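You operate a simulated robot arm through the tools that you are given. There is no shell and no other tool. Be economical: measure what you need, move in short steps, check, and stop when the job is done.

You are at the controls of a simulated two-armed robot. One attempt, no reset.

JOB
Print the message, shelve it, line out its train in red and stand the pen back.
Fine: the black printer; the upper shelf of the white printer rack; the red pen stands ready, clicked on: leave its button; the line crosses most of the row's blank strip; no other ink in the book.

It is judged by the outcome, as a careful person would: the job done as asked, and still so three seconds after it is handed in. It fails if anything else is knocked over, pushed out of place, dropped, spilled or broken.

ROBOT AND FRAMES
Two 7-joint arms with two-finger parallel grippers on one trunk, on a base that drives. Base frame: it is fixed to the floor where the robot stands at the start and does not move with it; the origin is under the middle of the robot, x ahead of it, y to its left, z up. Readings come in mm, rad, newtons and seconds.
The left shoulder is at the start at [50, 187, 1089], the right one opposite. With the tool pointing down near the work surface each hand reaches from about 100 to 660 mm from the robot's upright axis, wherever it stands, measured 20 degrees to its own side. Places, roughly: black pen [1250, 1250, 750]; black pen button [1300, 1300, 900]; black printer [900, 100, 1000]; black printer's print button [800, 0, 1000]; blue pen [1250, 1250, 750]; blue pen button [1200, 1200, 900]; first row of the left page [900, 1500, 800]; first row of the right page [1100, 1400, 800]; fourth row of the left page [800, 1400, 800]; fourth row of the right page [1000, 1300, 800]; grey printer sheet [1250, 750, 750]; grey printer's copy button [1000, 500, 1000]; red pen [1250, 1250, 750]; red pen button [1200, 1200, 900]; second row of the left page [900, 1500, 800]; second row of the right page [1100, 1400, 800]. Payload 3.43 kg a hand.
The TCP of each hand is the grasp point between the finger pads, 30 mm short of the fingertips. In the tool frame z runs along the fingers and y along their closing line. The gripper opens to 94 mm. The fingers are 28 mm wide and 10 mm thick; the gripper's body (50 by 96 mm) begins 55 mm behind the TCP.
Orientation is told as [roll, pitch, yaw] about the base's x, y, z axes, in that order, counted from this pose: with the fingers straight down and closing along the base's y, the tool's x points along the base's -x, its y along +y and its z along -z.

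CONTROLS
- The arms move only by the tool servo_tool. It takes "left_steps", "right_steps" or both (then of equal length, played together; a hand with none holds still); each is a list of rows, each an object of numbers (a shift or turn left out is 0, a gripper value left out holds the last): "dx", "dy", "dz": the shift along the tool's x, y, z in mm; "rx", "ry", "rz": the turn, a rotation vector about the tool's x, y, z in rad. In form: [{"dx": .., "dy": .., "dz": .., "rx": .., "ry": .., "rz": ..}, ...]. A call has 1 to 10 rows; each row is the pose to reach, as a shift and turn from the pose commanded when the call began, along the tool's axes at that moment. "left_jaw" and "right_jaw" are, for a hand that has rows, the closure, from 0 (fully open) to 1 (shut), set as the call begins (left out, the last holds). A row lasts 0.2 s, in which the tool goes at most 50 mm and 0.15 rad; a call with a longer step from one row to the next is refused whole, and so is a gripper value outside its range. A pose out of reach is approached as far as the arm can. The call stops where the force on the tool passes 40 N (or 10 N more than at its start, if that is more) or the arm is blocked; 0.2 s more then pass. The fingers move at their own pace (about 153 mm/s each) and stop on an object; they squeeze with about 35 N. The grip force told is the motor's: it shows also when the fingers shut on nothing. Time passes only in rows, and 0.2 s behind the last, so rows that repeat a pose let the fingers close. The reply holds the time, the measured pose of the TCP, the force on the tool along the base axes, the opening and the grip force, in the units named above and with some noise, with the torque about the TCP (base axes, N m) and any sound that the robot's microphone picked up.
- Cameras (640 x 400 px; columns grow to the right, rows downward): "scene" is now at [149.5, 18.8, 1293.6]; the picture's right is [0.19, -0.98, 0.00], its down [-0.15, -0.03, -0.99] and it looks along [0.97, 0.19, -0.15] (base axes); focal length 214 px, centre (320, 200). "left" rides on the left gripper at [76, -14, -103] in its tool frame; the picture's right is [0.18, 0.98, 0.00], its down [-0.75, 0.14, -0.64] and it looks along [-0.63, 0.12, 0.77] (tool axes); focal length 243 px, centre (320, 200). "right" rides on the right gripper at [76, 14, -103] in its tool frame; the picture's right is [-0.18, 0.98, 0.00], its down [-0.75, -0.14, -0.64] and it looks along [-0.63, -0.12, 0.77] (tool axes); focal length 243 px, centre (320, 200). There is no depth. A picture from a camera that has moved, and an enlarged one, comes with that camera's place and axes in the base frame and with its lens.
- get_image(camera): a new picture of that camera. No time passes.
- move_column(by): slides the trunk up (or, below 0, down) by that many mm; the arms and the scene camera ride with it, the base frame stays. It gives what a move gives, with no picture.
- base_move(legs): drives the robot by 1 to 6 legs, each [ahead, left, turn to the left] in mm, mm and rad, along the robot's own axes; the way and the turn of a leg run together, so that a leg with both is an arc; at most 1500 mm and 3.142 rad a leg. The arms and the cameras ride along, it lands a little off, and it stops where it bumps. It gives what a move gives.
- head_to(pan, tilt): turns the head with the scene camera to pan (to the left, within 1.396 rad either way) and tilt (down, from -0.506 to 1.204), counted from straight ahead of the robot. It gives what a move gives.
- enlarge(camera, box): a new picture of the part [left, top, right, bottom] of that camera's present view, enlarged. No time passes.
- sign_off(): hands the job in; it is judged then, once.

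Go step by step. Nothing tells you exact positions but the pictures and the camera data: compare them with the known pose of the tool, close in by small moves and look again before you grip or let go. The budget is 120 turns and 92 pictures, counting those below and the enlarged ones. Unless the task says otherwise, let go and move clear before handing in, and close with one line.

The tools are called after "Call:" as name(argument=value, ...) on one line, values as JSON. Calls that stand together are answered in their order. servo_tool: Moves the arms, as the interface text tells. Its arguments: {"type":"object","properties":{"left_steps":{"type":"array","items":{"type":"object","properties":{"dx":{"type":"number"},"dy":{"type":"number"},"dz":{"type":"number"},"rx":{"type":"number"},"ry":{"type":"number"},"rz":{"type":"number"}}}},"left_jaw":{"type":"number"},"right_steps":{"type":"array","items":{"type":"object","properties":{"dx":{"type":"number"},"dy":{"type":"number"},"dz":{"type":"number"},"rx":{"type":"number"},"ry":{"type":"number"},"rz":{"type":"number"}}}},"right_jaw":{"type":"number"}},"required":[]} The other tools are called the same way: move_column (by) slides the trunk up or down; base_move (legs) drives the base; head_to (pan, tilt) turns the head that bears the scene camera; get_image (camera) takes a picture; enlarge (camera, box) takes an enlarged picture of a part of a camera's view; sign_off () hands the job in.

At the start:

```text
t: 0.0
left_eef_pos: [361.6, 181.5, 1302.0]
left_orientation: [0.001, 0.0, -0.001]
left_contact_force: [-0.2, -0.3, 0.7]
left_torque: [-0.03, 0.02, -0.01]
left_opening: 94.2
left_grasp_force: 0.1
right_eef_pos: [329.0, -90.6, 1316.3]
right_orientation: [0.0, 0.0, 0.001]
right_contact_force: [0.3, 0.7, 0.4]
right_torque: [0.0, 0.0, 0.04]
right_opening: 94.1
right_grasp_force: 0.1
trunk travel left (down, up): [-305.0, 127.0]
robot x, y, heading: [-3.7, 2.1, -0.0]
head pan, tilt: [0.194, 0.152]
```

scene: 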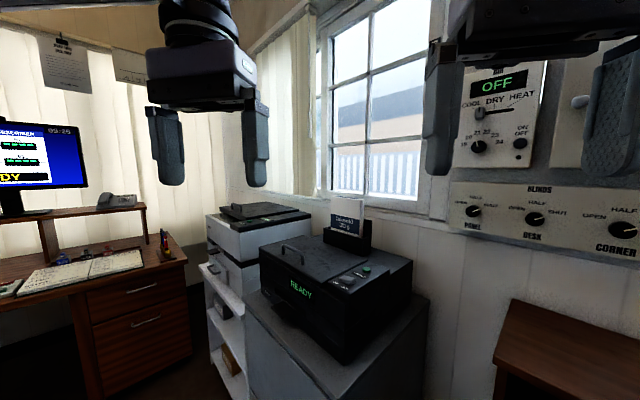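
right: 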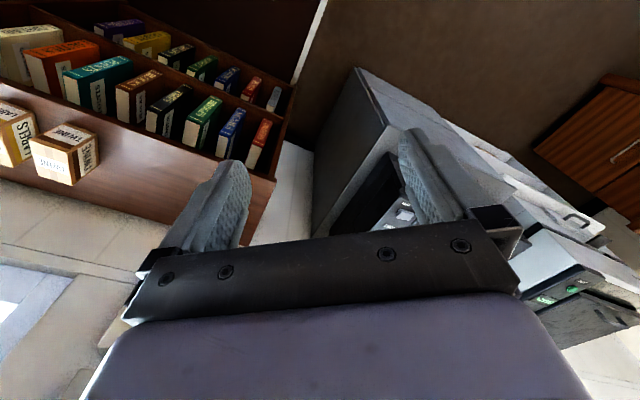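
left: 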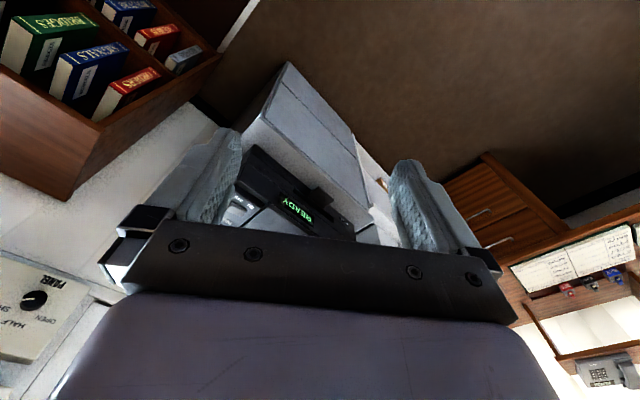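

I see the black printer (READY) ahead, the white printer rack to its left, and the desk with the book and pens further left. I'll look closer at each first.

Call:
enlarge(camera="scene", box=[190, 190, 430, 380])

Call:
enlarge(camera="scene", box=[0, 100, 200, 300])

```text
2.11 times, centred on (310, 285) of scene
camera zoom: at [149.5, 18.8, 1293.6], right [0.19, -0.98, 0.0], down [-0.15, -0.03, -0.99], along [0.97, 0.19, -0.15], focal length 452 px, centre (341, 21)
```

zoom: 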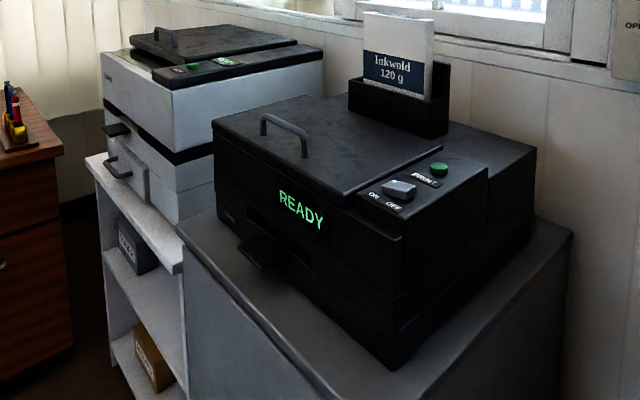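

```text
2.00 times, centred on (100, 200) of scene
camera zoom: at [149.5, 18.8, 1293.6], right [0.19, -0.98, 0.0], down [-0.15, -0.03, -0.99], along [0.97, 0.19, -0.15], focal length 429 px, centre (760, 200)
```

zoom: 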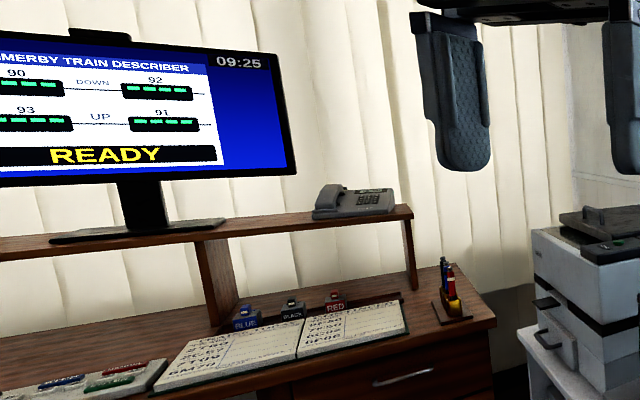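

The print button appears to be near [750, 0, 990]. I'll move the right hand over it for a close look and tilt the head for a better view.

Call:
servo_tool(right_steps=[{"dx": -40, "dy": 10, "dz": 10}, {"dx": -80, "dy": 20, "dz": 25}, {"dx": -120, "dy": 35, "dz": 45}, {"dx": -160, "dy": 50, "dz": 65}, {"dx": -200, "dy": 60, "dz": 85}, {"dx": -230, "dy": 70, "dz": 110}], right_jaw=1)

Call:
get_image(camera="right")

Call:
head_to(pan=0.5, tilt=0.6)

Call:
get_image(camera="scene")

```text
t: 1.4
left_eef_pos: [359.1, 180.2, 1301.2]
left_orientation: [0.0, 0.001, 0.001]
left_contact_force: [-0.3, -0.6, 0.0]
left_torque: [0.03, -0.03, -0.01]
left_opening: 94.1
left_grasp_force: 0.1
right_eef_pos: [503.5, -39.5, 1202.2]
right_orientation: [0.004, 0.0, -0.004]
right_contact_force: [-0.4, -0.1, -0.2]
right_torque: [-0.01, 0.02, -0.01]
right_opening: 0.0
right_grasp_force: 32.6
right hand out of reach, approached as far as the arm can: row 3, 4, 5, 6
trunk travel left (down, up): [-305.0, 127.0]
robot x, y, heading: [0.7, -2.0, 0.003]
head pan, tilt: [0.194, 0.152]
```

```text
86 pictures are left
camera right: at [427.3, -24.8, 1303.8], right [0.19, 0.98, 0.0], down [0.75, -0.15, 0.64], along [0.63, -0.12, -0.77], focal length 243 px, centre (320, 200)
```

right: 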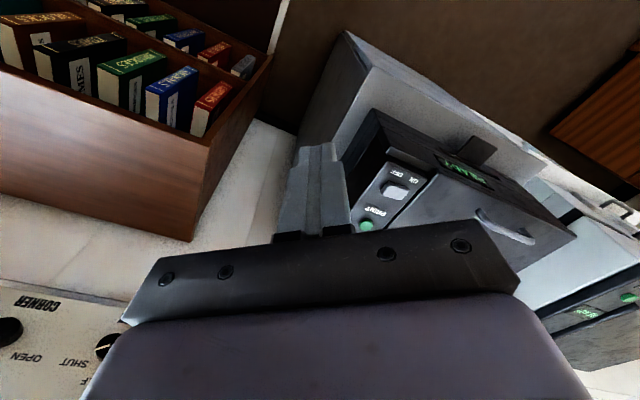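

```text
t: 2.3
left_eef_pos: [361.8, 180.8, 1301.5]
left_orientation: [0.001, 0.001, 0.001]
left_contact_force: [0.7, 0.6, -1.1]
left_torque: [0.01, 0.01, -0.03]
left_opening: 94.0
left_grasp_force: 0.2
right_eef_pos: [503.4, -39.7, 1200.6]
right_orientation: [0.004, 0.003, -0.003]
right_contact_force: [0.0, 0.5, -0.4]
right_torque: [0.0, 0.03, 0.04]
right_opening: 0.0
right_grasp_force: 32.5
trunk travel left (down, up): [-305.0, 127.0]
robot x, y, heading: [0.1, 2.4, -0.001]
head pan, tilt: [0.499, 0.6]
```

```text
85 pictures are left
camera scene: at [136.1, 43.2, 1252.4], right [0.48, -0.88, 0.0], down [-0.5, -0.27, -0.83], along [0.73, 0.39, -0.56], focal length 214 px, centre (320, 200)
```

scene: 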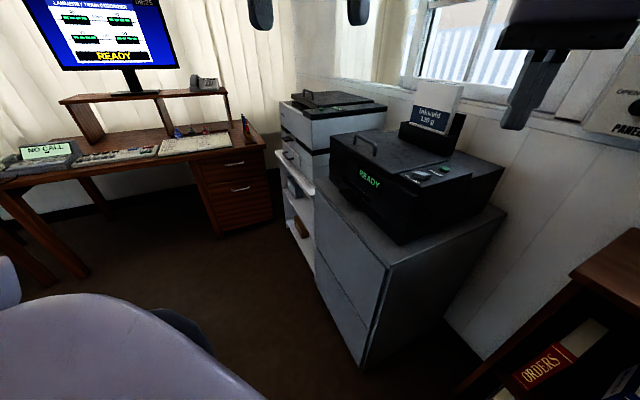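

The button triangulates to about [752, -2, 998] and the cabinet front edge runs about 36° off. I'll tuck the right hand in and drive to stand squarely before the printer.

Call:
servo_tool(right_steps=[{"dx": 40, "dz": -20}, {"dx": 80, "dz": -50}, {"dx": 120, "dy": -40, "dz": -80}, {"dx": 160, "dy": -60, "dz": -100}])

Call:
base_move(legs=[[0, 0, -0.62], [0, 640, 0], [20, 0, 0]])

Call:
head_to(pan=0.0, tilt=0.65)

Call:
get_image(camera="scene")

```text
refused: row 3 steps farther than a row can; nothing moved
```

```text
t: 10.5
left_eef_pos: [789.2, 455.0, 1301.5]
left_orientation: [-0.001, 0.001, -0.609]
left_contact_force: [0.8, 0.6, -0.3]
left_torque: [0.0, -0.02, 0.0]
left_opening: 93.9
left_grasp_force: 0.0
right_eef_pos: [781.0, 191.9, 1200.8]
right_orientation: [0.003, 0.001, -0.614]
right_contact_force: [-0.3, -0.2, -0.4]
right_torque: [0.04, 0.03, -0.02]
right_opening: 0.0
right_grasp_force: 32.8
trunk travel left (down, up): [-305.0, 127.0]
robot x, y, heading: [388.7, 517.4, -0.608]
head pan, tilt: [0.499, 0.6]
```

```text
t: 11.4
left_eef_pos: [788.5, 454.0, 1302.1]
left_orientation: [0.0, -0.001, -0.611]
left_contact_force: [0.1, -0.1, -0.6]
left_torque: [-0.02, 0.0, 0.03]
left_opening: 93.9
left_grasp_force: 0.1
right_eef_pos: [779.3, 192.2, 1201.4]
right_orientation: [0.004, 0.0, -0.615]
right_contact_force: [0.0, 0.4, 0.2]
right_torque: [0.04, 0.01, -0.03]
right_opening: 0.0
right_grasp_force: 32.5
trunk travel left (down, up): [-305.0, 127.0]
robot x, y, heading: [391.9, 514.6, -0.607]
head pan, tilt: [0.0, 0.649]
```

```text
84 pictures are left
camera scene: at [508.9, 431.0, 1248.1], right [-0.57, -0.82, 0.0], down [-0.5, 0.35, -0.8], along [0.65, -0.46, -0.6], focal length 214 px, centre (320, 200)
```

scene: 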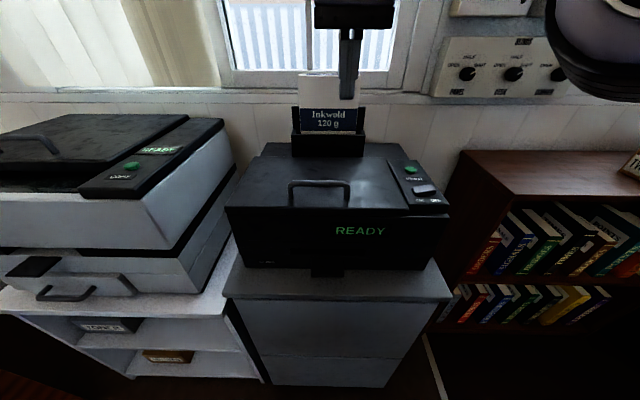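

Robot is square before the printer now. I'll slide the closed right hand to the right, then forward over the print button.

Call:
servo_tool(right_steps=[{"dy": -45}, {"dy": -90, "dz": 15}, {"dy": -135, "dz": 40}, {"dy": -180, "dz": 70}, {"dx": -30, "dy": -180, "dz": 100}, {"dx": -60, "dy": -180, "dz": 125}, {"dx": -90, "dy": -180, "dz": 140}, {"dx": -97, "dy": -180, "dz": 140}])

Call:
get_image(camera="right")

Call:
enlarge(camera="scene", box=[340, 80, 500, 220])

```text
refused: row 3 steps farther than a row can; nothing moved
```

```text
83 pictures are left
camera right: at [725.1, 247.8, 1304.3], right [0.72, 0.7, 0.0], down [0.53, -0.55, 0.64], along [0.45, -0.46, -0.77], focal length 243 px, centre (320, 200)
```

right: 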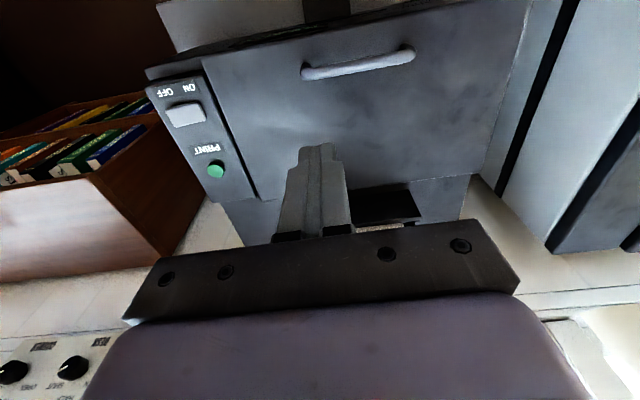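

```text
2.86 times, centred on (420, 150) of scene
camera zoom: at [508.9, 431.0, 1248.1], right [-0.57, -0.82, 0.0], down [-0.5, 0.35, -0.8], along [0.65, -0.46, -0.6], focal length 613 px, centre (34, 343)
```

zoom: 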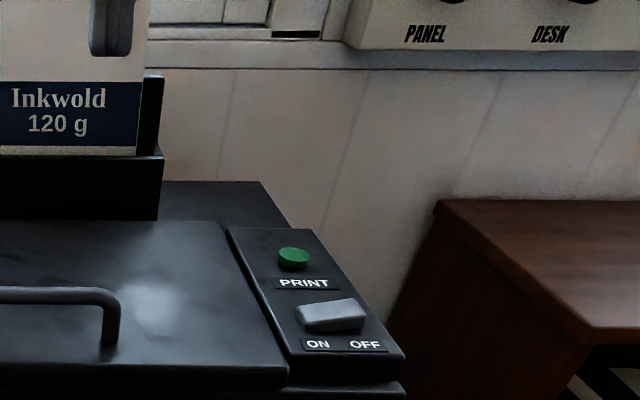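

Button confirmed at about [752, -2, 998]. Repeating the move with smaller steps.

Call:
servo_tool(right_steps=[{"dy": -45}, {"dy": -90}, {"dy": -135, "dz": 10}, {"dy": -176, "dz": 30}, {"dx": -30, "dy": -176, "dz": 60}, {"dx": -60, "dy": -176, "dz": 95}, {"dx": -80, "dy": -176, "dz": 130}, {"dx": -88, "dy": -176, "dz": 135}])

Call:
get_image(camera="right")

Call:
enlarge(camera="scene", box=[340, 80, 500, 220])

```text
t: 13.2
left_eef_pos: [789.1, 454.1, 1302.4]
left_orientation: [-0.002, 0.0, -0.611]
left_contact_force: [-0.9, 0.3, 0.3]
left_torque: [0.01, 0.0, 0.0]
left_opening: 94.1
left_grasp_force: 0.1
right_eef_pos: [751.3, -2.6, 1064.4]
right_orientation: [0.003, 0.0, -0.613]
right_contact_force: [0.4, -0.3, -0.4]
right_torque: [0.03, 0.0, -0.03]
right_opening: 0.0
right_grasp_force: 33.4
trunk travel left (down, up): [-305.0, 127.0]
robot x, y, heading: [395.2, 510.8, -0.611]
head pan, tilt: [0.0, 0.649]
```

```text
81 pictures are left
camera right: at [698.2, 53.5, 1167.3], right [0.72, 0.7, 0.0], down [0.53, -0.55, 0.64], along [0.45, -0.46, -0.77], focal length 243 px, centre (320, 200)
```

right: 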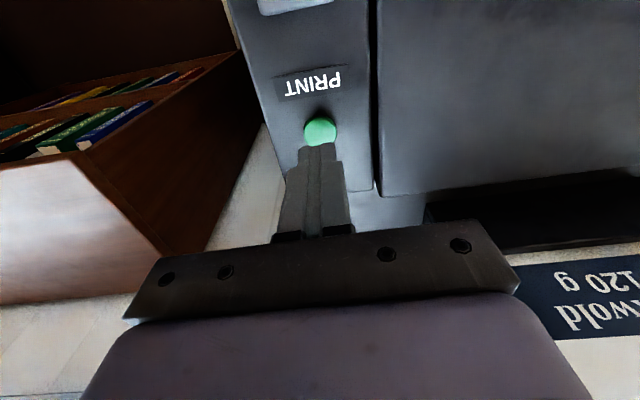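

```text
2.86 times, centred on (420, 150) of scene
camera zoom: at [508.8, 431.1, 1248.1], right [-0.57, -0.82, 0.0], down [-0.5, 0.35, -0.8], along [0.65, -0.46, -0.6], focal length 613 px, centre (34, 343)
```

zoom: 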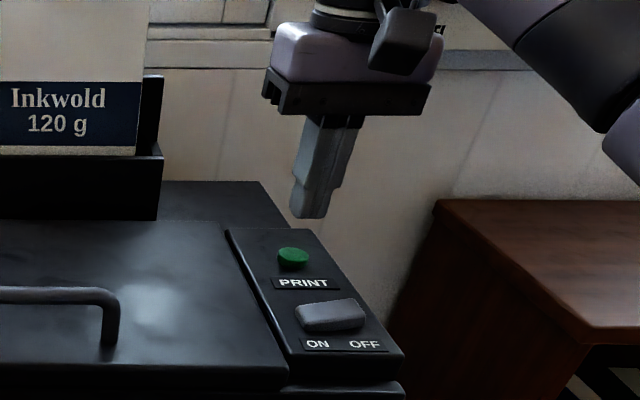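

Fingertips are right above the button, ~36 mm away. Pressing gently.

Call:
servo_tool(right_steps=[{"dz": 15}, {"dz": 25}, {"dz": 32}, {"dz": 36}, {"dz": 39}, {"dz": 42}, {"dz": 44}])

Call:
servo_tool(right_steps=[{"dz": -30}, {"dz": -60}, {"dz": -60}, {"dz": -60}, {"dz": -60}])

Call:
get_image(camera="scene")

```text
t: 14.8
left_eef_pos: [788.2, 454.1, 1301.4]
left_orientation: [-0.001, -0.003, -0.611]
left_contact_force: [-0.9, -0.9, -0.7]
left_torque: [0.04, -0.01, -0.01]
left_opening: 94.1
left_grasp_force: 0.1
right_eef_pos: [750.7, -1.4, 1024.6]
right_orientation: [0.001, -0.005, -0.613]
right_contact_force: [3.7, -5.2, 14.6]
right_torque: [-0.16, -0.12, -0.01]
right_opening: 0.4
right_grasp_force: 32.4
trunk travel left (down, up): [-305.0, 127.0]
robot x, y, heading: [391.1, 513.0, -0.61]
head pan, tilt: [0.0, 0.649]
heard: click
```

```text
t: 16.0
left_eef_pos: [788.5, 453.5, 1300.4]
left_orientation: [0.0, 0.0, -0.61]
left_contact_force: [-0.4, -0.7, 0.2]
left_torque: [0.01, 0.03, 0.01]
left_opening: 94.1
left_grasp_force: 0.1
right_eef_pos: [749.8, -1.4, 1083.6]
right_orientation: [0.004, 0.0, -0.614]
right_contact_force: [-0.2, 0.2, -0.1]
right_torque: [-0.02, -0.03, 0.0]
right_opening: 0.0
right_grasp_force: 33.3
trunk travel left (down, up): [-305.0, 127.0]
robot x, y, heading: [389.0, 513.0, -0.611]
head pan, tilt: [0.0, 0.649]
```

```text
79 pictures are left
camera scene: at [508.8, 430.9, 1248.0], right [-0.57, -0.82, 0.0], down [-0.5, 0.35, -0.8], along [0.65, -0.46, -0.6], focal length 214 px, centre (320, 200)
```

scene: 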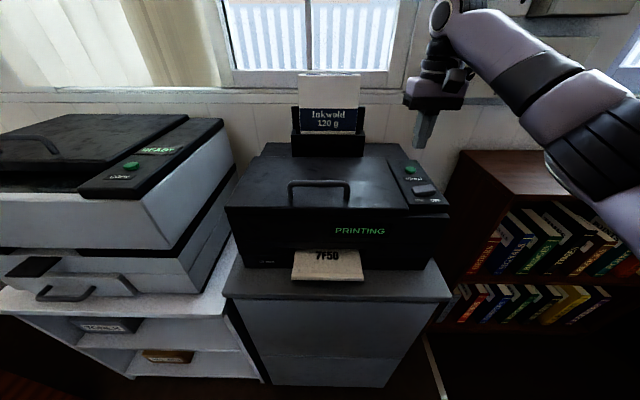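

The printer is PRINTING and a sheet headed "7F50" is emerging from the front slot. I'll retract the right arm while it finishes.

Call:
servo_tool(right_steps=[{"dz": -45}, {"dx": 30, "dz": -80}, {"dx": 70, "dz": -100}, {"dx": 110, "dz": -120}, {"dx": 155, "dz": -130}, {"dx": 200, "dz": -140}, {"dx": 240, "dz": -150}, {"dx": 240, "dz": -150}])

Call:
enlarge(camera="scene", box=[220, 180, 460, 330])

Call:
enlarge(camera="scene", box=[0, 220, 280, 395])

```text
t: 17.8
left_eef_pos: [788.3, 454.2, 1302.4]
left_orientation: [-0.001, -0.001, -0.612]
left_contact_force: [0.1, -1.5, 0.0]
left_torque: [0.03, -0.02, 0.04]
left_opening: 94.0
left_grasp_force: 0.0
right_eef_pos: [553.4, 137.4, 1232.6]
right_orientation: [0.003, -0.001, -0.614]
right_contact_force: [0.2, 0.7, -0.4]
right_torque: [-0.04, 0.02, 0.0]
right_opening: 0.2
right_grasp_force: 32.8
trunk travel left (down, up): [-305.0, 127.0]
robot x, y, heading: [386.9, 512.2, -0.608]
head pan, tilt: [0.0, 0.649]
```

```text
2.67 times, centred on (340, 255) of scene
camera zoom: at [509.0, 430.8, 1248.0], right [-0.57, -0.82, 0.0], down [-0.5, 0.35, -0.8], along [0.65, -0.46, -0.6], focal length 572 px, centre (267, 53)
```

zoom: 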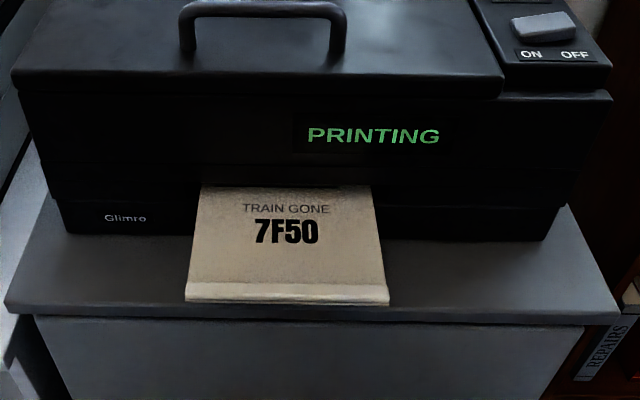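

```text
2.29 times, centred on (140, 308) of scene
camera zoom: at [509.0, 430.8, 1248.0], right [-0.57, -0.82, 0.0], down [-0.5, 0.35, -0.8], along [0.65, -0.46, -0.6], focal length 490 px, centre (731, -46)
```

zoom: 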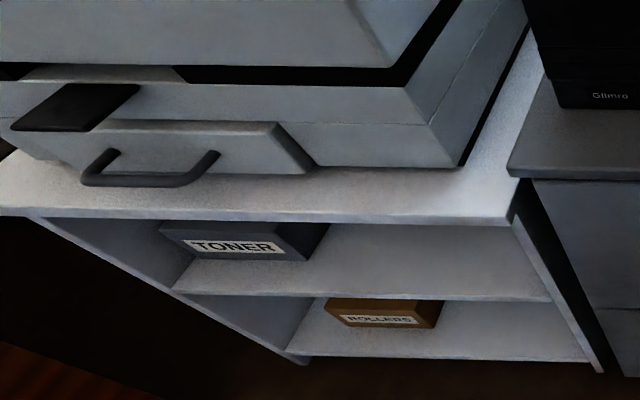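

Message: "TRAIN GONE 7F50"; the upper shelf holds a TONER box with free room to its right. I'll back off a bit and turn the left hand to point forward with the fingers closing vertically.

Call:
base_move(legs=[[-150, 0, 0]])

Call:
servo_tool(left_steps=[{"dx": -10, "dz": 20, "rx": -0.0806, "ry": -0.0806, "rz": 0.0806}, {"dx": -20, "dz": 40, "rx": -0.1612, "ry": -0.1612, "rz": 0.1612}, {"dx": -30, "dz": 60, "rx": -0.2418, "ry": -0.2418, "rz": 0.2418}, {"dx": -40, "dz": 80, "rx": -0.3224, "ry": -0.3224, "rz": 0.3224}, {"dx": -50, "dz": 100, "rx": -0.403, "ry": -0.403, "rz": 0.403}, {"dx": -60, "dz": 120, "rx": -0.4836, "ry": -0.4836, "rz": 0.4836}, {"dx": -70, "dz": 140, "rx": -0.5642, "ry": -0.5642, "rz": 0.5642}, {"dx": -80, "dz": 160, "rx": -0.6448, "ry": -0.6448, "rz": 0.6448}])

Call:
servo_tool(left_steps=[{"rx": -0.0806, "ry": -0.0806, "rz": 0.0806}, {"rx": -0.1612, "ry": -0.1612, "rz": 0.1612}, {"rx": -0.2418, "ry": -0.2418, "rz": 0.2418}, {"rx": -0.3224, "ry": -0.3224, "rz": 0.3224}, {"rx": -0.403, "ry": -0.403, "rz": 0.403}, {"rx": -0.4836, "ry": -0.4836, "rz": 0.4836}, {"rx": -0.5642, "ry": -0.5642, "rz": 0.5642}, {"rx": -0.5642, "ry": -0.5642, "rz": 0.5642}])

Call:
get_image(camera="scene")

```text
t: 19.2
left_eef_pos: [666.1, 540.3, 1301.8]
left_orientation: [0.0, -0.001, -0.608]
left_contact_force: [0.5, 0.1, 0.4]
left_torque: [-0.03, -0.01, -0.02]
left_opening: 94.1
left_grasp_force: 0.1
right_eef_pos: [430.4, 223.3, 1231.7]
right_orientation: [0.005, 0.0, -0.612]
right_contact_force: [0.5, -0.6, 0.1]
right_torque: [0.02, -0.03, -0.04]
right_opening: 0.0
right_grasp_force: 33.1
trunk travel left (down, up): [-305.0, 127.0]
robot x, y, heading: [265.7, 602.1, -0.612]
head pan, tilt: [0.0, 0.649]
```

```text
t: 21.0
left_eef_pos: [733.0, 493.2, 1139.9]
left_orientation: [0.847, -0.338, -1.458]
left_contact_force: [-0.2, -0.7, 0.9]
left_torque: [0.0, -0.02, -0.03]
left_opening: 93.9
left_grasp_force: 0.0
right_eef_pos: [431.9, 223.1, 1231.1]
right_orientation: [0.005, -0.002, -0.611]
right_contact_force: [-0.4, -0.3, 0.7]
right_torque: [0.03, 0.01, 0.0]
right_opening: 0.0
right_grasp_force: 33.3
trunk travel left (down, up): [-305.0, 127.0]
robot x, y, heading: [264.3, 600.0, -0.608]
head pan, tilt: [0.0, 0.649]
```

```text
t: 22.8
left_eef_pos: [733.1, 492.9, 1141.3]
left_orientation: [1.571, 0.002, -2.18]
left_contact_force: [-0.8, 0.5, 0.0]
left_torque: [0.01, 0.04, -0.04]
left_opening: 94.1
left_grasp_force: 0.1
right_eef_pos: [431.7, 222.5, 1231.5]
right_orientation: [0.005, 0.001, -0.612]
right_contact_force: [0.4, -1.4, 0.6]
right_torque: [-0.02, 0.02, -0.01]
right_opening: 0.1
right_grasp_force: 32.8
trunk travel left (down, up): [-305.0, 127.0]
robot x, y, heading: [267.1, 599.3, -0.61]
head pan, tilt: [0.0, 0.649]
```

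```text
76 pictures are left
camera scene: at [387.3, 516.0, 1248.0], right [-0.57, -0.82, 0.0], down [-0.5, 0.35, -0.8], along [0.65, -0.46, -0.6], focal length 214 px, centre (320, 200)
```

scene: 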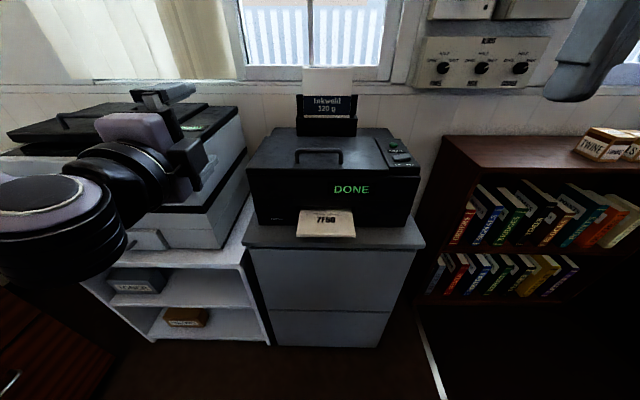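

Printing is DONE and the left hand points forward. Zooming on the sheet and shelf, and viewing through the left camera.

Call:
enlarge(camera="scene", box=[70, 160, 430, 385])

Call:
get_image(camera="left")

```text
1.78 times, centred on (250, 272) of scene
camera zoom: at [387.3, 516.0, 1248.0], right [-0.57, -0.82, 0.0], down [-0.5, 0.35, -0.8], along [0.65, -0.46, -0.6], focal length 381 px, centre (444, 71)
```

zoom: 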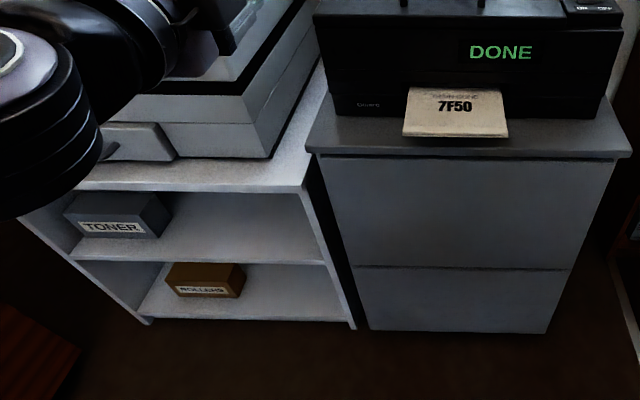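

```text
74 pictures are left
camera left: at [691.8, 613.9, 1127.3], right [0.1, 0.15, 0.98], down [-0.96, -0.25, 0.14], along [0.27, -0.96, 0.12], focal length 243 px, centre (320, 200)
```

left: 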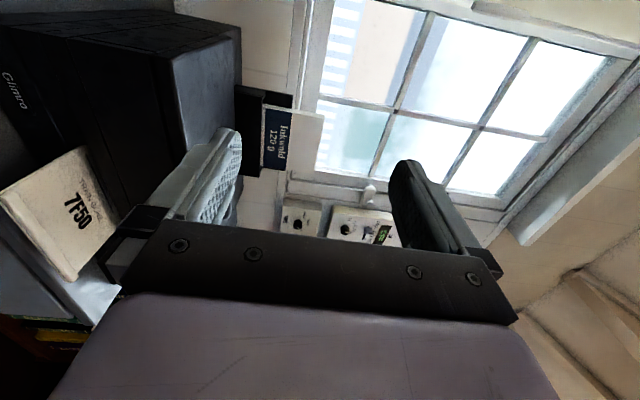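

Sheet front edge centre triangulates to about [685, 286, 850] (148 mm wide, 100 mm protruding). I'll bring the left hand in front of it at that height.

Call:
servo_tool(left_steps=[{"dx": -25, "dy": -36}, {"dx": -50, "dy": -72}, {"dx": -75, "dy": -108}, {"dx": -100, "dy": -144}, {"dx": -125, "dy": -180}, {"dx": -150, "dy": -216}, {"dx": -175, "dy": -252}, {"dx": -198, "dy": -288}, {"dx": -198, "dy": -288}], left_jaw=0.4)

Call:
get_image(camera="scene")

Call:
get_image(camera="left")

```text
t: 24.8
left_eef_pos: [638.0, 333.6, 858.6]
left_orientation: [1.581, -0.009, -2.144]
left_contact_force: [0.0, -1.4, -1.3]
left_torque: [0.0, -0.01, 0.0]
left_opening: 56.4
left_grasp_force: 0.1
right_eef_pos: [432.0, 222.2, 1231.5]
right_orientation: [0.003, 0.001, -0.612]
right_contact_force: [0.1, -0.9, -0.1]
right_torque: [-0.04, -0.02, 0.0]
right_opening: 0.0
right_grasp_force: 33.0
trunk travel left (down, up): [-305.0, 127.0]
robot x, y, heading: [268.9, 596.8, -0.612]
head pan, tilt: [0.0, 0.649]
```

```text
73 pictures are left
camera scene: at [387.3, 516.1, 1248.1], right [-0.57, -0.82, 0.0], down [-0.5, 0.35, -0.8], along [0.65, -0.46, -0.6], focal length 214 px, centre (320, 200)
```

scene: 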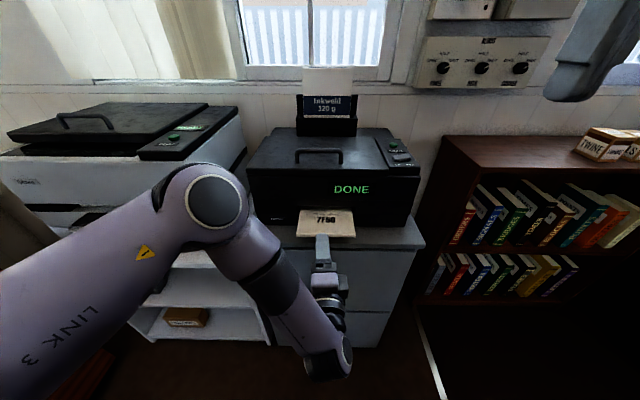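

```text
72 pictures are left
camera left: at [592.4, 453.1, 842.2], right [0.1, 0.17, 0.98], down [-0.95, -0.28, 0.14], along [0.3, -0.94, 0.13], focal length 243 px, centre (320, 200)
```

left: 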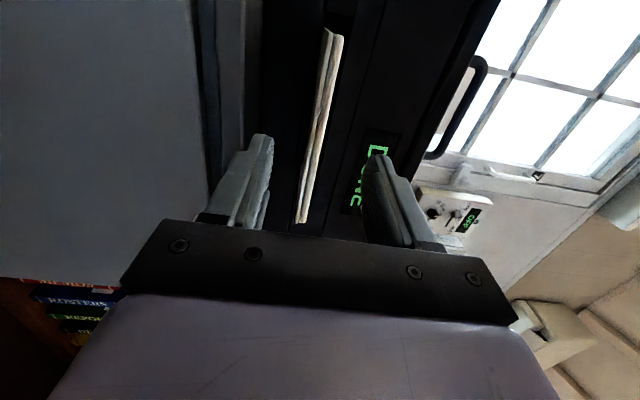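

The sheet lies midway between the open fingers (z≈855). Moving forward ~72 mm to take its front edge and closing.

Call:
servo_tool(left_steps=[{"dz": 30, "dy": -2}, {"dz": 55, "dy": -3}, {"dz": 72, "dy": -3}, {"dz": 72, "dy": -3}])

Call:
get_image(camera="left")

Call:
enlarge(camera="scene", box=[240, 180, 420, 300])

```text
t: 25.8
left_eef_pos: [677.8, 290.2, 851.6]
left_orientation: [1.57, 0.0, -2.181]
left_contact_force: [-0.3, -0.3, 0.5]
left_torque: [0.0, 0.0, -0.02]
left_opening: 56.5
left_grasp_force: 0.0
right_eef_pos: [432.5, 223.3, 1231.6]
right_orientation: [0.003, 0.0, -0.611]
right_contact_force: [0.1, 0.1, 0.6]
right_torque: [-0.02, -0.03, 0.02]
right_opening: 0.2
right_grasp_force: 33.0
trunk travel left (down, up): [-305.0, 127.0]
robot x, y, heading: [264.7, 594.1, -0.608]
head pan, tilt: [0.0, 0.649]
```

```text
71 pictures are left
camera left: at [637.0, 411.4, 837.4], right [0.11, 0.15, 0.98], down [-0.96, -0.25, 0.14], along [0.27, -0.96, 0.12], focal length 243 px, centre (320, 200)
```

left: 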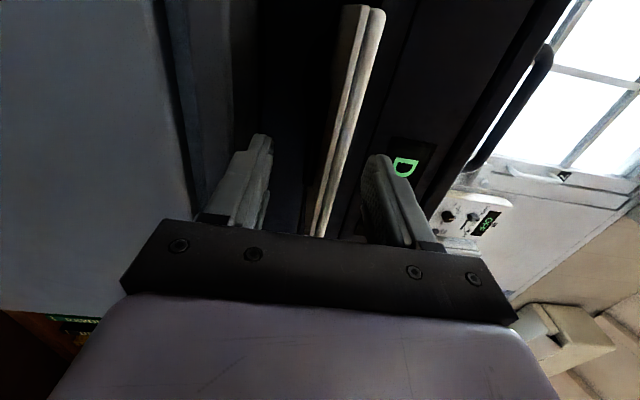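

```text
3.33 times, centred on (330, 240) of scene
camera zoom: at [387.3, 516.1, 1248.1], right [-0.57, -0.82, 0.0], down [-0.5, 0.35, -0.8], along [0.65, -0.46, -0.6], focal length 715 px, centre (287, 67)
```

zoom: 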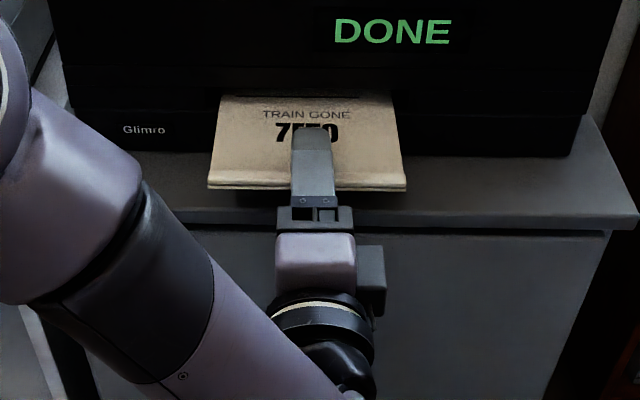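

The sheet is between the fingers, slightly above mid. Raise 3 mm and close.

Call:
servo_tool(left_steps=[{"dy": 3}, {"dy": 3}, {"dy": 3}, {"dy": 3}], left_jaw=1)

Call:
get_image(camera="left")

```text
t: 26.8
left_eef_pos: [678.2, 289.8, 853.9]
left_orientation: [1.573, -0.001, -2.182]
left_contact_force: [0.2, 0.4, 0.9]
left_torque: [0.04, 0.03, -0.02]
left_opening: 12.8
left_grasp_force: 35.0
right_eef_pos: [432.3, 221.8, 1231.8]
right_orientation: [0.002, 0.0, -0.613]
right_contact_force: [0.3, -0.6, -0.2]
right_torque: [-0.01, 0.01, -0.02]
right_opening: 0.0
right_grasp_force: 33.3
trunk travel left (down, up): [-305.0, 127.0]
robot x, y, heading: [269.6, 597.5, -0.613]
head pan, tilt: [0.0, 0.649]
```

```text
69 pictures are left
camera left: at [637.4, 411.8, 840.4], right [0.11, 0.15, 0.98], down [-0.96, -0.25, 0.14], along [0.27, -0.96, 0.12], focal length 243 px, centre (320, 200)
```

left: 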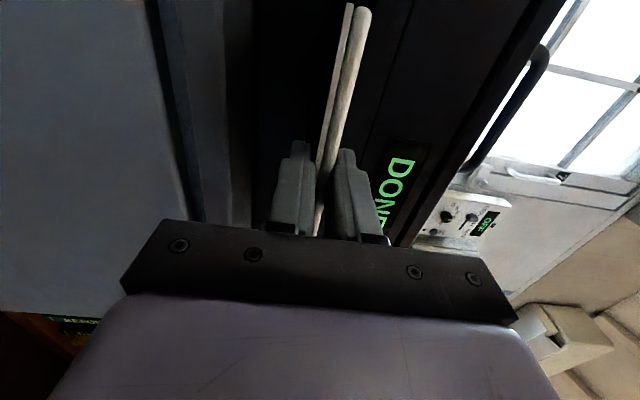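

Gripped (12.8 mm thick stack). Pulling straight back gently.

Call:
servo_tool(left_steps=[{"dz": -10}, {"dz": -25}, {"dz": -45}, {"dz": -65}, {"dz": -65}])

Call:
enlarge(camera="scene", box=[220, 160, 440, 310])

```text
t: 28.0
left_eef_pos: [639.7, 333.6, 852.7]
left_orientation: [1.567, -0.002, -2.145]
left_contact_force: [-1.0, -2.7, 0.5]
left_torque: [0.02, 0.03, -0.53]
left_opening: 13.0
left_grasp_force: 34.7
right_eef_pos: [431.7, 222.6, 1232.3]
right_orientation: [0.004, 0.0, -0.614]
right_contact_force: [1.0, -0.2, 0.3]
right_torque: [0.01, 0.01, -0.01]
right_opening: 0.0
right_grasp_force: 32.9
trunk travel left (down, up): [-305.0, 127.0]
robot x, y, heading: [271.1, 598.8, -0.61]
head pan, tilt: [0.0, 0.649]
```

```text
2.67 times, centred on (330, 235) of scene
camera zoom: at [387.2, 515.7, 1248.0], right [-0.57, -0.82, 0.0], down [-0.5, 0.35, -0.8], along [0.65, -0.46, -0.6], focal length 572 px, centre (293, 107)
```

zoom: 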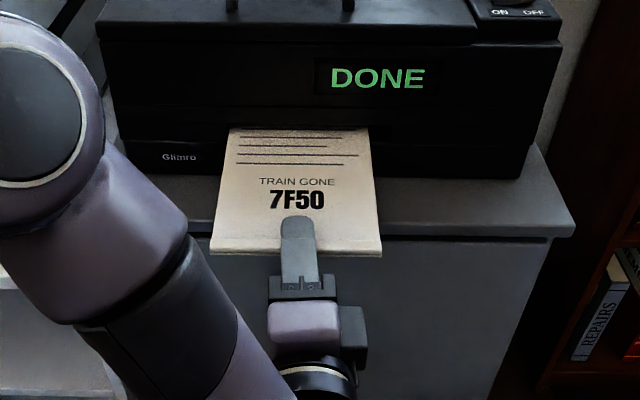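

It slides out cleanly. I'll pull the rest by driving straight back.

Call:
base_move(legs=[[-160, 0, 0]])

Call:
get_image(camera="scene")

```text
t: 29.4
left_eef_pos: [510.7, 424.6, 855.7]
left_orientation: [1.573, -0.005, -2.142]
left_contact_force: [-0.1, -0.4, 0.1]
left_torque: [0.01, 0.03, -0.03]
left_opening: 12.9
left_grasp_force: 35.2
right_eef_pos: [301.1, 314.6, 1231.3]
right_orientation: [0.002, -0.001, -0.612]
right_contact_force: [0.7, 0.4, 0.7]
right_torque: [0.01, -0.04, 0.01]
right_opening: 0.0
right_grasp_force: 32.8
trunk travel left (down, up): [-305.0, 127.0]
robot x, y, heading: [134.1, 688.4, -0.609]
head pan, tilt: [0.0, 0.649]
```

```text
67 pictures are left
camera scene: at [256.6, 607.5, 1248.1], right [-0.57, -0.82, 0.0], down [-0.5, 0.35, -0.8], along [0.65, -0.46, -0.6], focal length 214 px, centre (320, 200)
```

scene: 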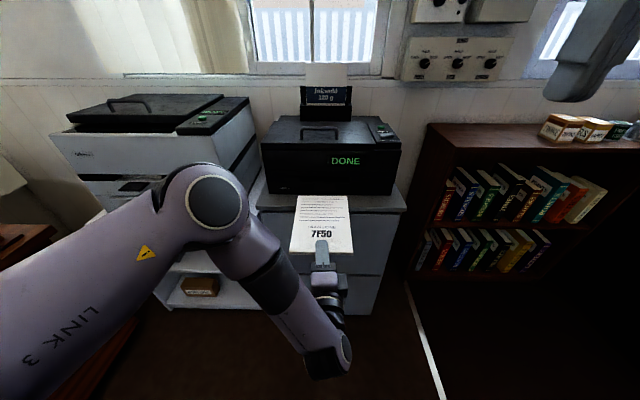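

The sheet is free in the left hand. The rack's upper shelf seems at z≈465 with ~290 mm free right of the TONER box. I'll back off, slide left, and lower the trunk for a view.

Call:
base_move(legs=[[-110, 0, 0], [0, 390, 0]])

Call:
move_column(by=-300)

Call:
get_image(camera="scene")

Call:
get_image(camera="left")

```text
t: 34.2
left_eef_pos: [643.9, 805.0, 856.3]
left_orientation: [1.571, -0.005, -2.138]
left_contact_force: [0.8, 0.7, -1.2]
left_torque: [0.03, -0.01, 0.03]
left_opening: 12.9
left_grasp_force: 34.8
right_eef_pos: [432.7, 693.0, 1232.3]
right_orientation: [0.004, 0.0, -0.611]
right_contact_force: [-0.6, -0.4, 0.0]
right_torque: [0.01, 0.01, 0.0]
right_opening: 0.2
right_grasp_force: 33.0
trunk travel left (down, up): [-305.0, 127.0]
robot x, y, heading: [267.3, 1067.6, -0.606]
head pan, tilt: [0.0, 0.649]
```

```text
t: 37.2
left_eef_pos: [643.3, 805.4, 556.5]
left_orientation: [1.57, -0.004, -2.139]
left_contact_force: [0.3, 0.2, -0.4]
left_torque: [-0.02, 0.01, 0.02]
left_opening: 13.0
left_grasp_force: 34.8
right_eef_pos: [433.0, 693.7, 932.6]
right_orientation: [0.003, 0.0, -0.611]
right_contact_force: [0.5, -1.4, -0.2]
right_torque: [-0.03, 0.03, -0.01]
right_opening: 0.0
right_grasp_force: 33.0
trunk travel left (down, up): [-5.0, 427.0]
robot x, y, heading: [266.9, 1068.2, -0.598]
head pan, tilt: [0.0, 0.649]
```

```text
66 pictures are left
camera scene: at [387.0, 987.1, 948.1], right [-0.57, -0.82, 0.0], down [-0.5, 0.35, -0.8], along [0.65, -0.45, -0.6], focal length 214 px, centre (320, 200)
```

scene: 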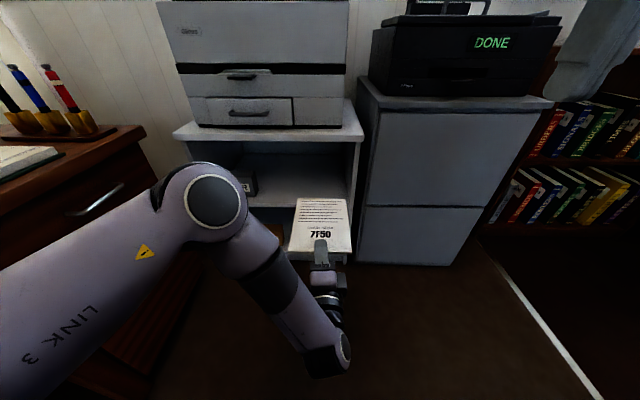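

```text
65 pictures are left
camera left: at [597.3, 924.0, 540.4], right [0.1, 0.16, 0.98], down [-0.95, -0.29, 0.14], along [0.31, -0.94, 0.12], focal length 243 px, centre (320, 200)
```

left: 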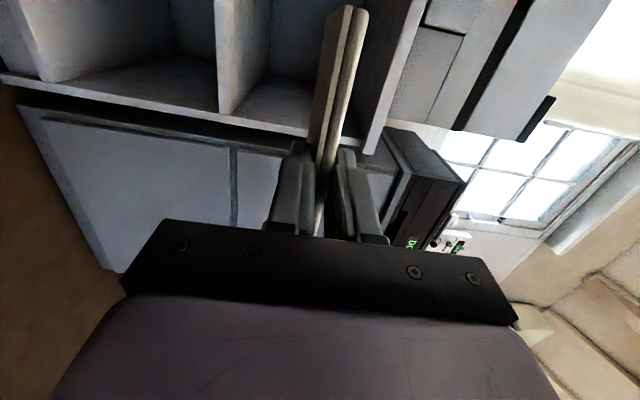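

I need the shelf height precisely; enlarging both views.

Call:
enlarge(camera="left", box=[0, 0, 480, 300])

Call:
enlarge(camera="scene", box=[160, 100, 400, 280])

```text
1.33 times, centred on (240, 150) of left
camera zoom: at [597.3, 924.0, 540.4], right [0.1, 0.16, 0.98], down [-0.95, -0.29, 0.14], along [0.31, -0.94, 0.12], focal length 324 px, centre (427, 267)
```

zoom: 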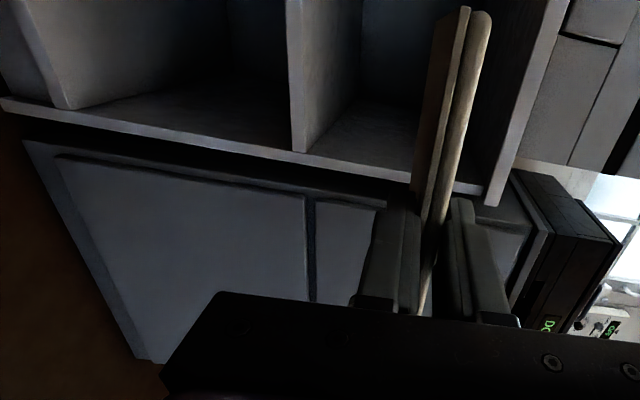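

```text
2.22 times, centred on (280, 190) of scene
camera zoom: at [387.0, 987.1, 948.1], right [-0.57, -0.82, 0.0], down [-0.5, 0.35, -0.8], along [0.65, -0.45, -0.6], focal length 477 px, centre (409, 222)
```

zoom: 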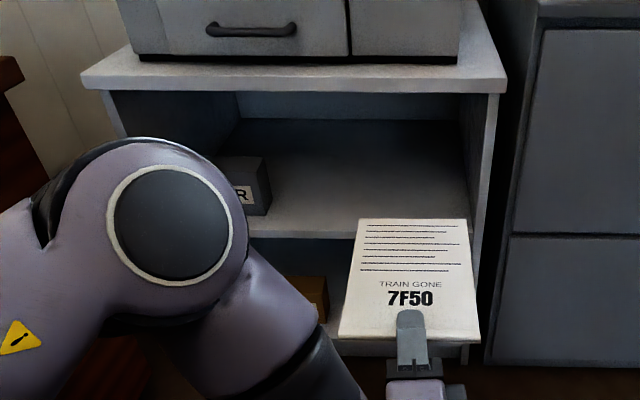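

The shelf top is about z≈413, rack front ~350 mm ahead of the hand. To keep the elbow away from the rack I'll back off, shift left, then extend and lower the arm in free space.

Call:
base_move(legs=[[-120, 60, 0]])

Call:
servo_tool(left_steps=[{"dz": 35, "dy": -14}, {"dz": 70, "dy": -28}, {"dz": 105, "dy": -42}, {"dz": 140, "dy": -58}, {"dz": 170, "dy": -75}, {"dz": 190, "dy": -90}, {"dz": 190, "dy": -90}])

Call:
get_image(camera="scene")

Call:
get_image(camera="left")

```text
t: 38.5
left_eef_pos: [579.5, 921.0, 555.0]
left_orientation: [1.572, -0.005, -2.136]
left_contact_force: [-0.5, -1.0, -0.1]
left_torque: [0.02, 0.0, 0.05]
left_opening: 13.2
left_grasp_force: 34.4
right_eef_pos: [369.5, 809.5, 931.6]
right_orientation: [0.003, -0.001, -0.609]
right_contact_force: [0.3, 0.5, -0.1]
right_torque: [-0.02, -0.03, 0.0]
right_opening: 0.0
right_grasp_force: 32.5
trunk travel left (down, up): [-5.0, 427.0]
robot x, y, heading: [207.8, 1182.3, -0.61]
head pan, tilt: [0.0, 0.649]
```

```text
t: 40.1
left_eef_pos: [718.7, 803.1, 521.7]
left_orientation: [1.53, -0.003, -2.104]
left_contact_force: [-0.5, -0.4, 0.3]
left_torque: [-0.01, 0.03, -0.01]
left_opening: 13.0
left_grasp_force: 35.2
left hand out of reach, approached as far as the arm can: row 2, 3, 4, 5, 6, 7
right_eef_pos: [369.3, 810.6, 932.4]
right_orientation: [0.004, -0.002, -0.612]
right_contact_force: [0.4, -0.5, 0.8]
right_torque: [0.03, -0.02, -0.03]
right_opening: 0.0
right_grasp_force: 32.4
trunk travel left (down, up): [-5.0, 427.0]
robot x, y, heading: [203.3, 1186.3, -0.608]
head pan, tilt: [0.0, 0.649]
```

```text
62 pictures are left
camera scene: at [323.9, 1103.6, 948.0], right [-0.57, -0.82, 0.0], down [-0.5, 0.35, -0.8], along [0.65, -0.45, -0.6], focal length 214 px, centre (320, 200)
```

scene: 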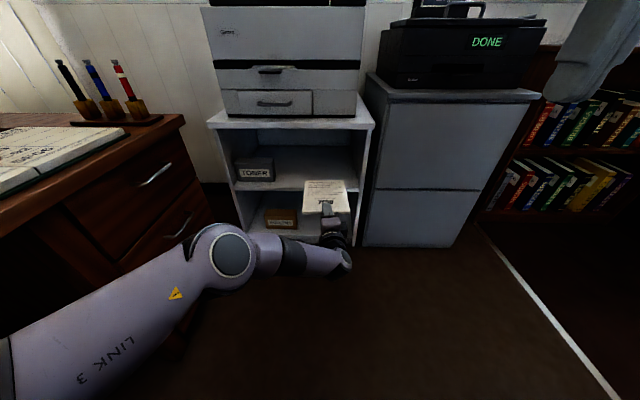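

```text
61 pictures are left
camera left: at [666.9, 920.8, 511.0], right [0.13, 0.14, 0.98], down [-0.93, -0.33, 0.17], along [0.34, -0.93, 0.09], focal length 243 px, centre (320, 200)
```

left: 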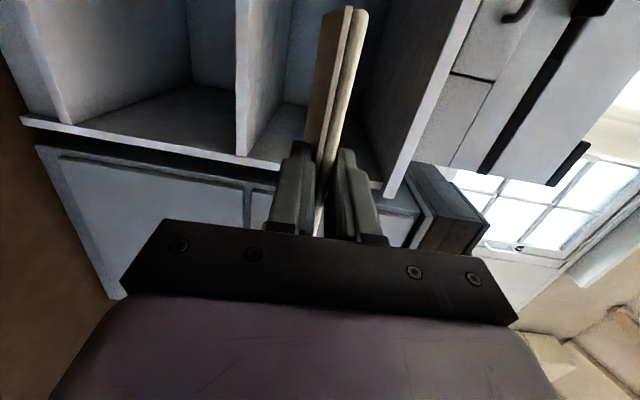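

Arm is at its forward limit (TCP ~640 ahead). Now I'll lower toward shelf insertion height, easing back slightly.

Call:
servo_tool(left_steps=[{"dz": -20, "dy": -20}, {"dz": -30, "dy": -45}, {"dz": -35, "dy": -70}, {"dz": -35, "dy": -70}])

```text
t: 41.1
left_eef_pos: [691.2, 825.2, 492.3]
left_orientation: [1.522, -0.001, -2.056]
left_contact_force: [-0.2, -0.1, 0.1]
left_torque: [0.02, 0.02, 0.02]
left_opening: 12.7
left_grasp_force: 34.9
left hand out of reach, approached as far as the arm can: row 1, 2, 3, 4
right_eef_pos: [369.8, 808.7, 932.3]
right_orientation: [0.004, -0.001, -0.61]
right_contact_force: [-0.4, -0.1, 0.3]
right_torque: [0.03, 0.0, -0.01]
right_opening: 0.0
right_grasp_force: 33.2
trunk travel left (down, up): [-5.0, 427.0]
robot x, y, heading: [205.6, 1186.0, -0.607]
head pan, tilt: [0.0, 0.649]
```

Lowering is limited by the cross-body pose. I'll move the hand left, in front of its own shoulder, while lowering.

Call:
servo_tool(left_steps=[{"dx": 40, "dz": -15}, {"dx": 80, "dz": -30}, {"dx": 120, "dz": -40}, {"dx": 160, "dz": -40}, {"dx": 180, "dz": -40, "dy": -25}, {"dx": 180, "dz": -40, "dy": -50}, {"dx": 180, "dz": -40, "dy": -70}, {"dx": 180, "dz": -40, "dy": -70}])

Call:
get_image(camera="scene")

```text
t: 42.9
left_eef_pos: [660.7, 921.9, 541.6]
left_orientation: [1.526, -0.005, -2.099]
left_contact_force: [-0.3, 1.0, 0.5]
left_torque: [0.02, 0.03, 0.01]
left_opening: 12.4
left_grasp_force: 35.1
left hand out of reach, approached as far as the arm can: row 1, 2, 3, 4, 5, 6, 7, 8
right_eef_pos: [368.5, 811.2, 932.0]
right_orientation: [0.004, 0.001, -0.612]
right_contact_force: [0.4, -0.8, -0.1]
right_torque: [0.02, -0.01, -0.03]
right_opening: 0.0
right_grasp_force: 32.7
trunk travel left (down, up): [-5.0, 427.0]
robot x, y, heading: [205.7, 1189.0, -0.607]
head pan, tilt: [0.0, 0.649]
```

```text
60 pictures are left
camera scene: at [323.9, 1103.6, 948.0], right [-0.57, -0.82, 0.0], down [-0.5, 0.35, -0.8], along [0.65, -0.45, -0.6], focal length 214 px, centre (320, 200)
```

scene: 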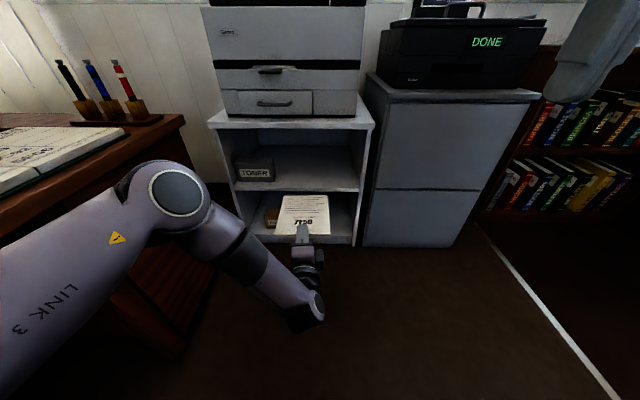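

Checking where the commanded pose sits with a null step.

Call:
servo_tool(left_steps=[{"dx": 10}, {"dx": 20, "dy": 10}, {"dx": 30, "dy": 20}, {"dx": 40, "dy": 30}])

```text
t: 43.9
left_eef_pos: [678.6, 946.6, 578.0]
left_orientation: [1.527, -0.004, -2.097]
left_contact_force: [0.2, 0.3, 0.1]
left_torque: [-0.01, 0.03, 0.04]
left_opening: 12.2
left_grasp_force: 34.8
left hand out of reach, approached as far as the arm can: row 1, 2, 3, 4
right_eef_pos: [370.2, 810.3, 932.0]
right_orientation: [0.003, 0.001, -0.611]
right_contact_force: [0.6, -0.2, 1.1]
right_torque: [0.01, 0.0, -0.02]
right_opening: 0.0
right_grasp_force: 33.2
trunk travel left (down, up): [-5.0, 427.0]
robot x, y, heading: [201.7, 1188.8, -0.604]
head pan, tilt: [0.0, 0.649]
```

Testing by commanding a clearly reachable pose (back and up) to re-sync.

Call:
servo_tool(left_steps=[{"dz": -20, "dy": 40}, {"dz": -40, "dy": 80}, {"dz": -60, "dx": -10, "dy": 120}, {"dz": -80, "dx": -20, "dy": 160}, {"dz": -94, "dx": -30, "dy": 205}, {"dz": -94, "dx": -30, "dy": 205}])

Call:
get_image(camera="scene")

```text
t: 45.3
left_eef_pos: [593.5, 961.1, 788.4]
left_orientation: [1.531, -0.003, -2.102]
left_contact_force: [0.5, 0.3, -0.9]
left_torque: [0.0, 0.02, -0.02]
left_opening: 8.6
left_grasp_force: 35.1
right_eef_pos: [370.6, 810.0, 932.3]
right_orientation: [0.004, 0.0, -0.61]
right_contact_force: [0.1, 0.0, -0.2]
right_torque: [0.0, -0.01, -0.02]
right_opening: 0.0
right_grasp_force: 33.4
trunk travel left (down, up): [-5.0, 427.0]
robot x, y, heading: [208.1, 1186.5, -0.609]
head pan, tilt: [0.0, 0.649]
```

```text
59 pictures are left
camera scene: at [323.8, 1103.6, 948.0], right [-0.57, -0.82, 0.0], down [-0.5, 0.35, -0.8], along [0.65, -0.45, -0.6], focal length 214 px, centre (320, 200)
```

scene: 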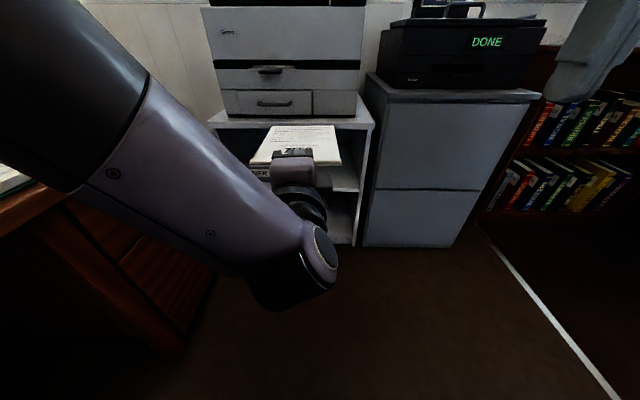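

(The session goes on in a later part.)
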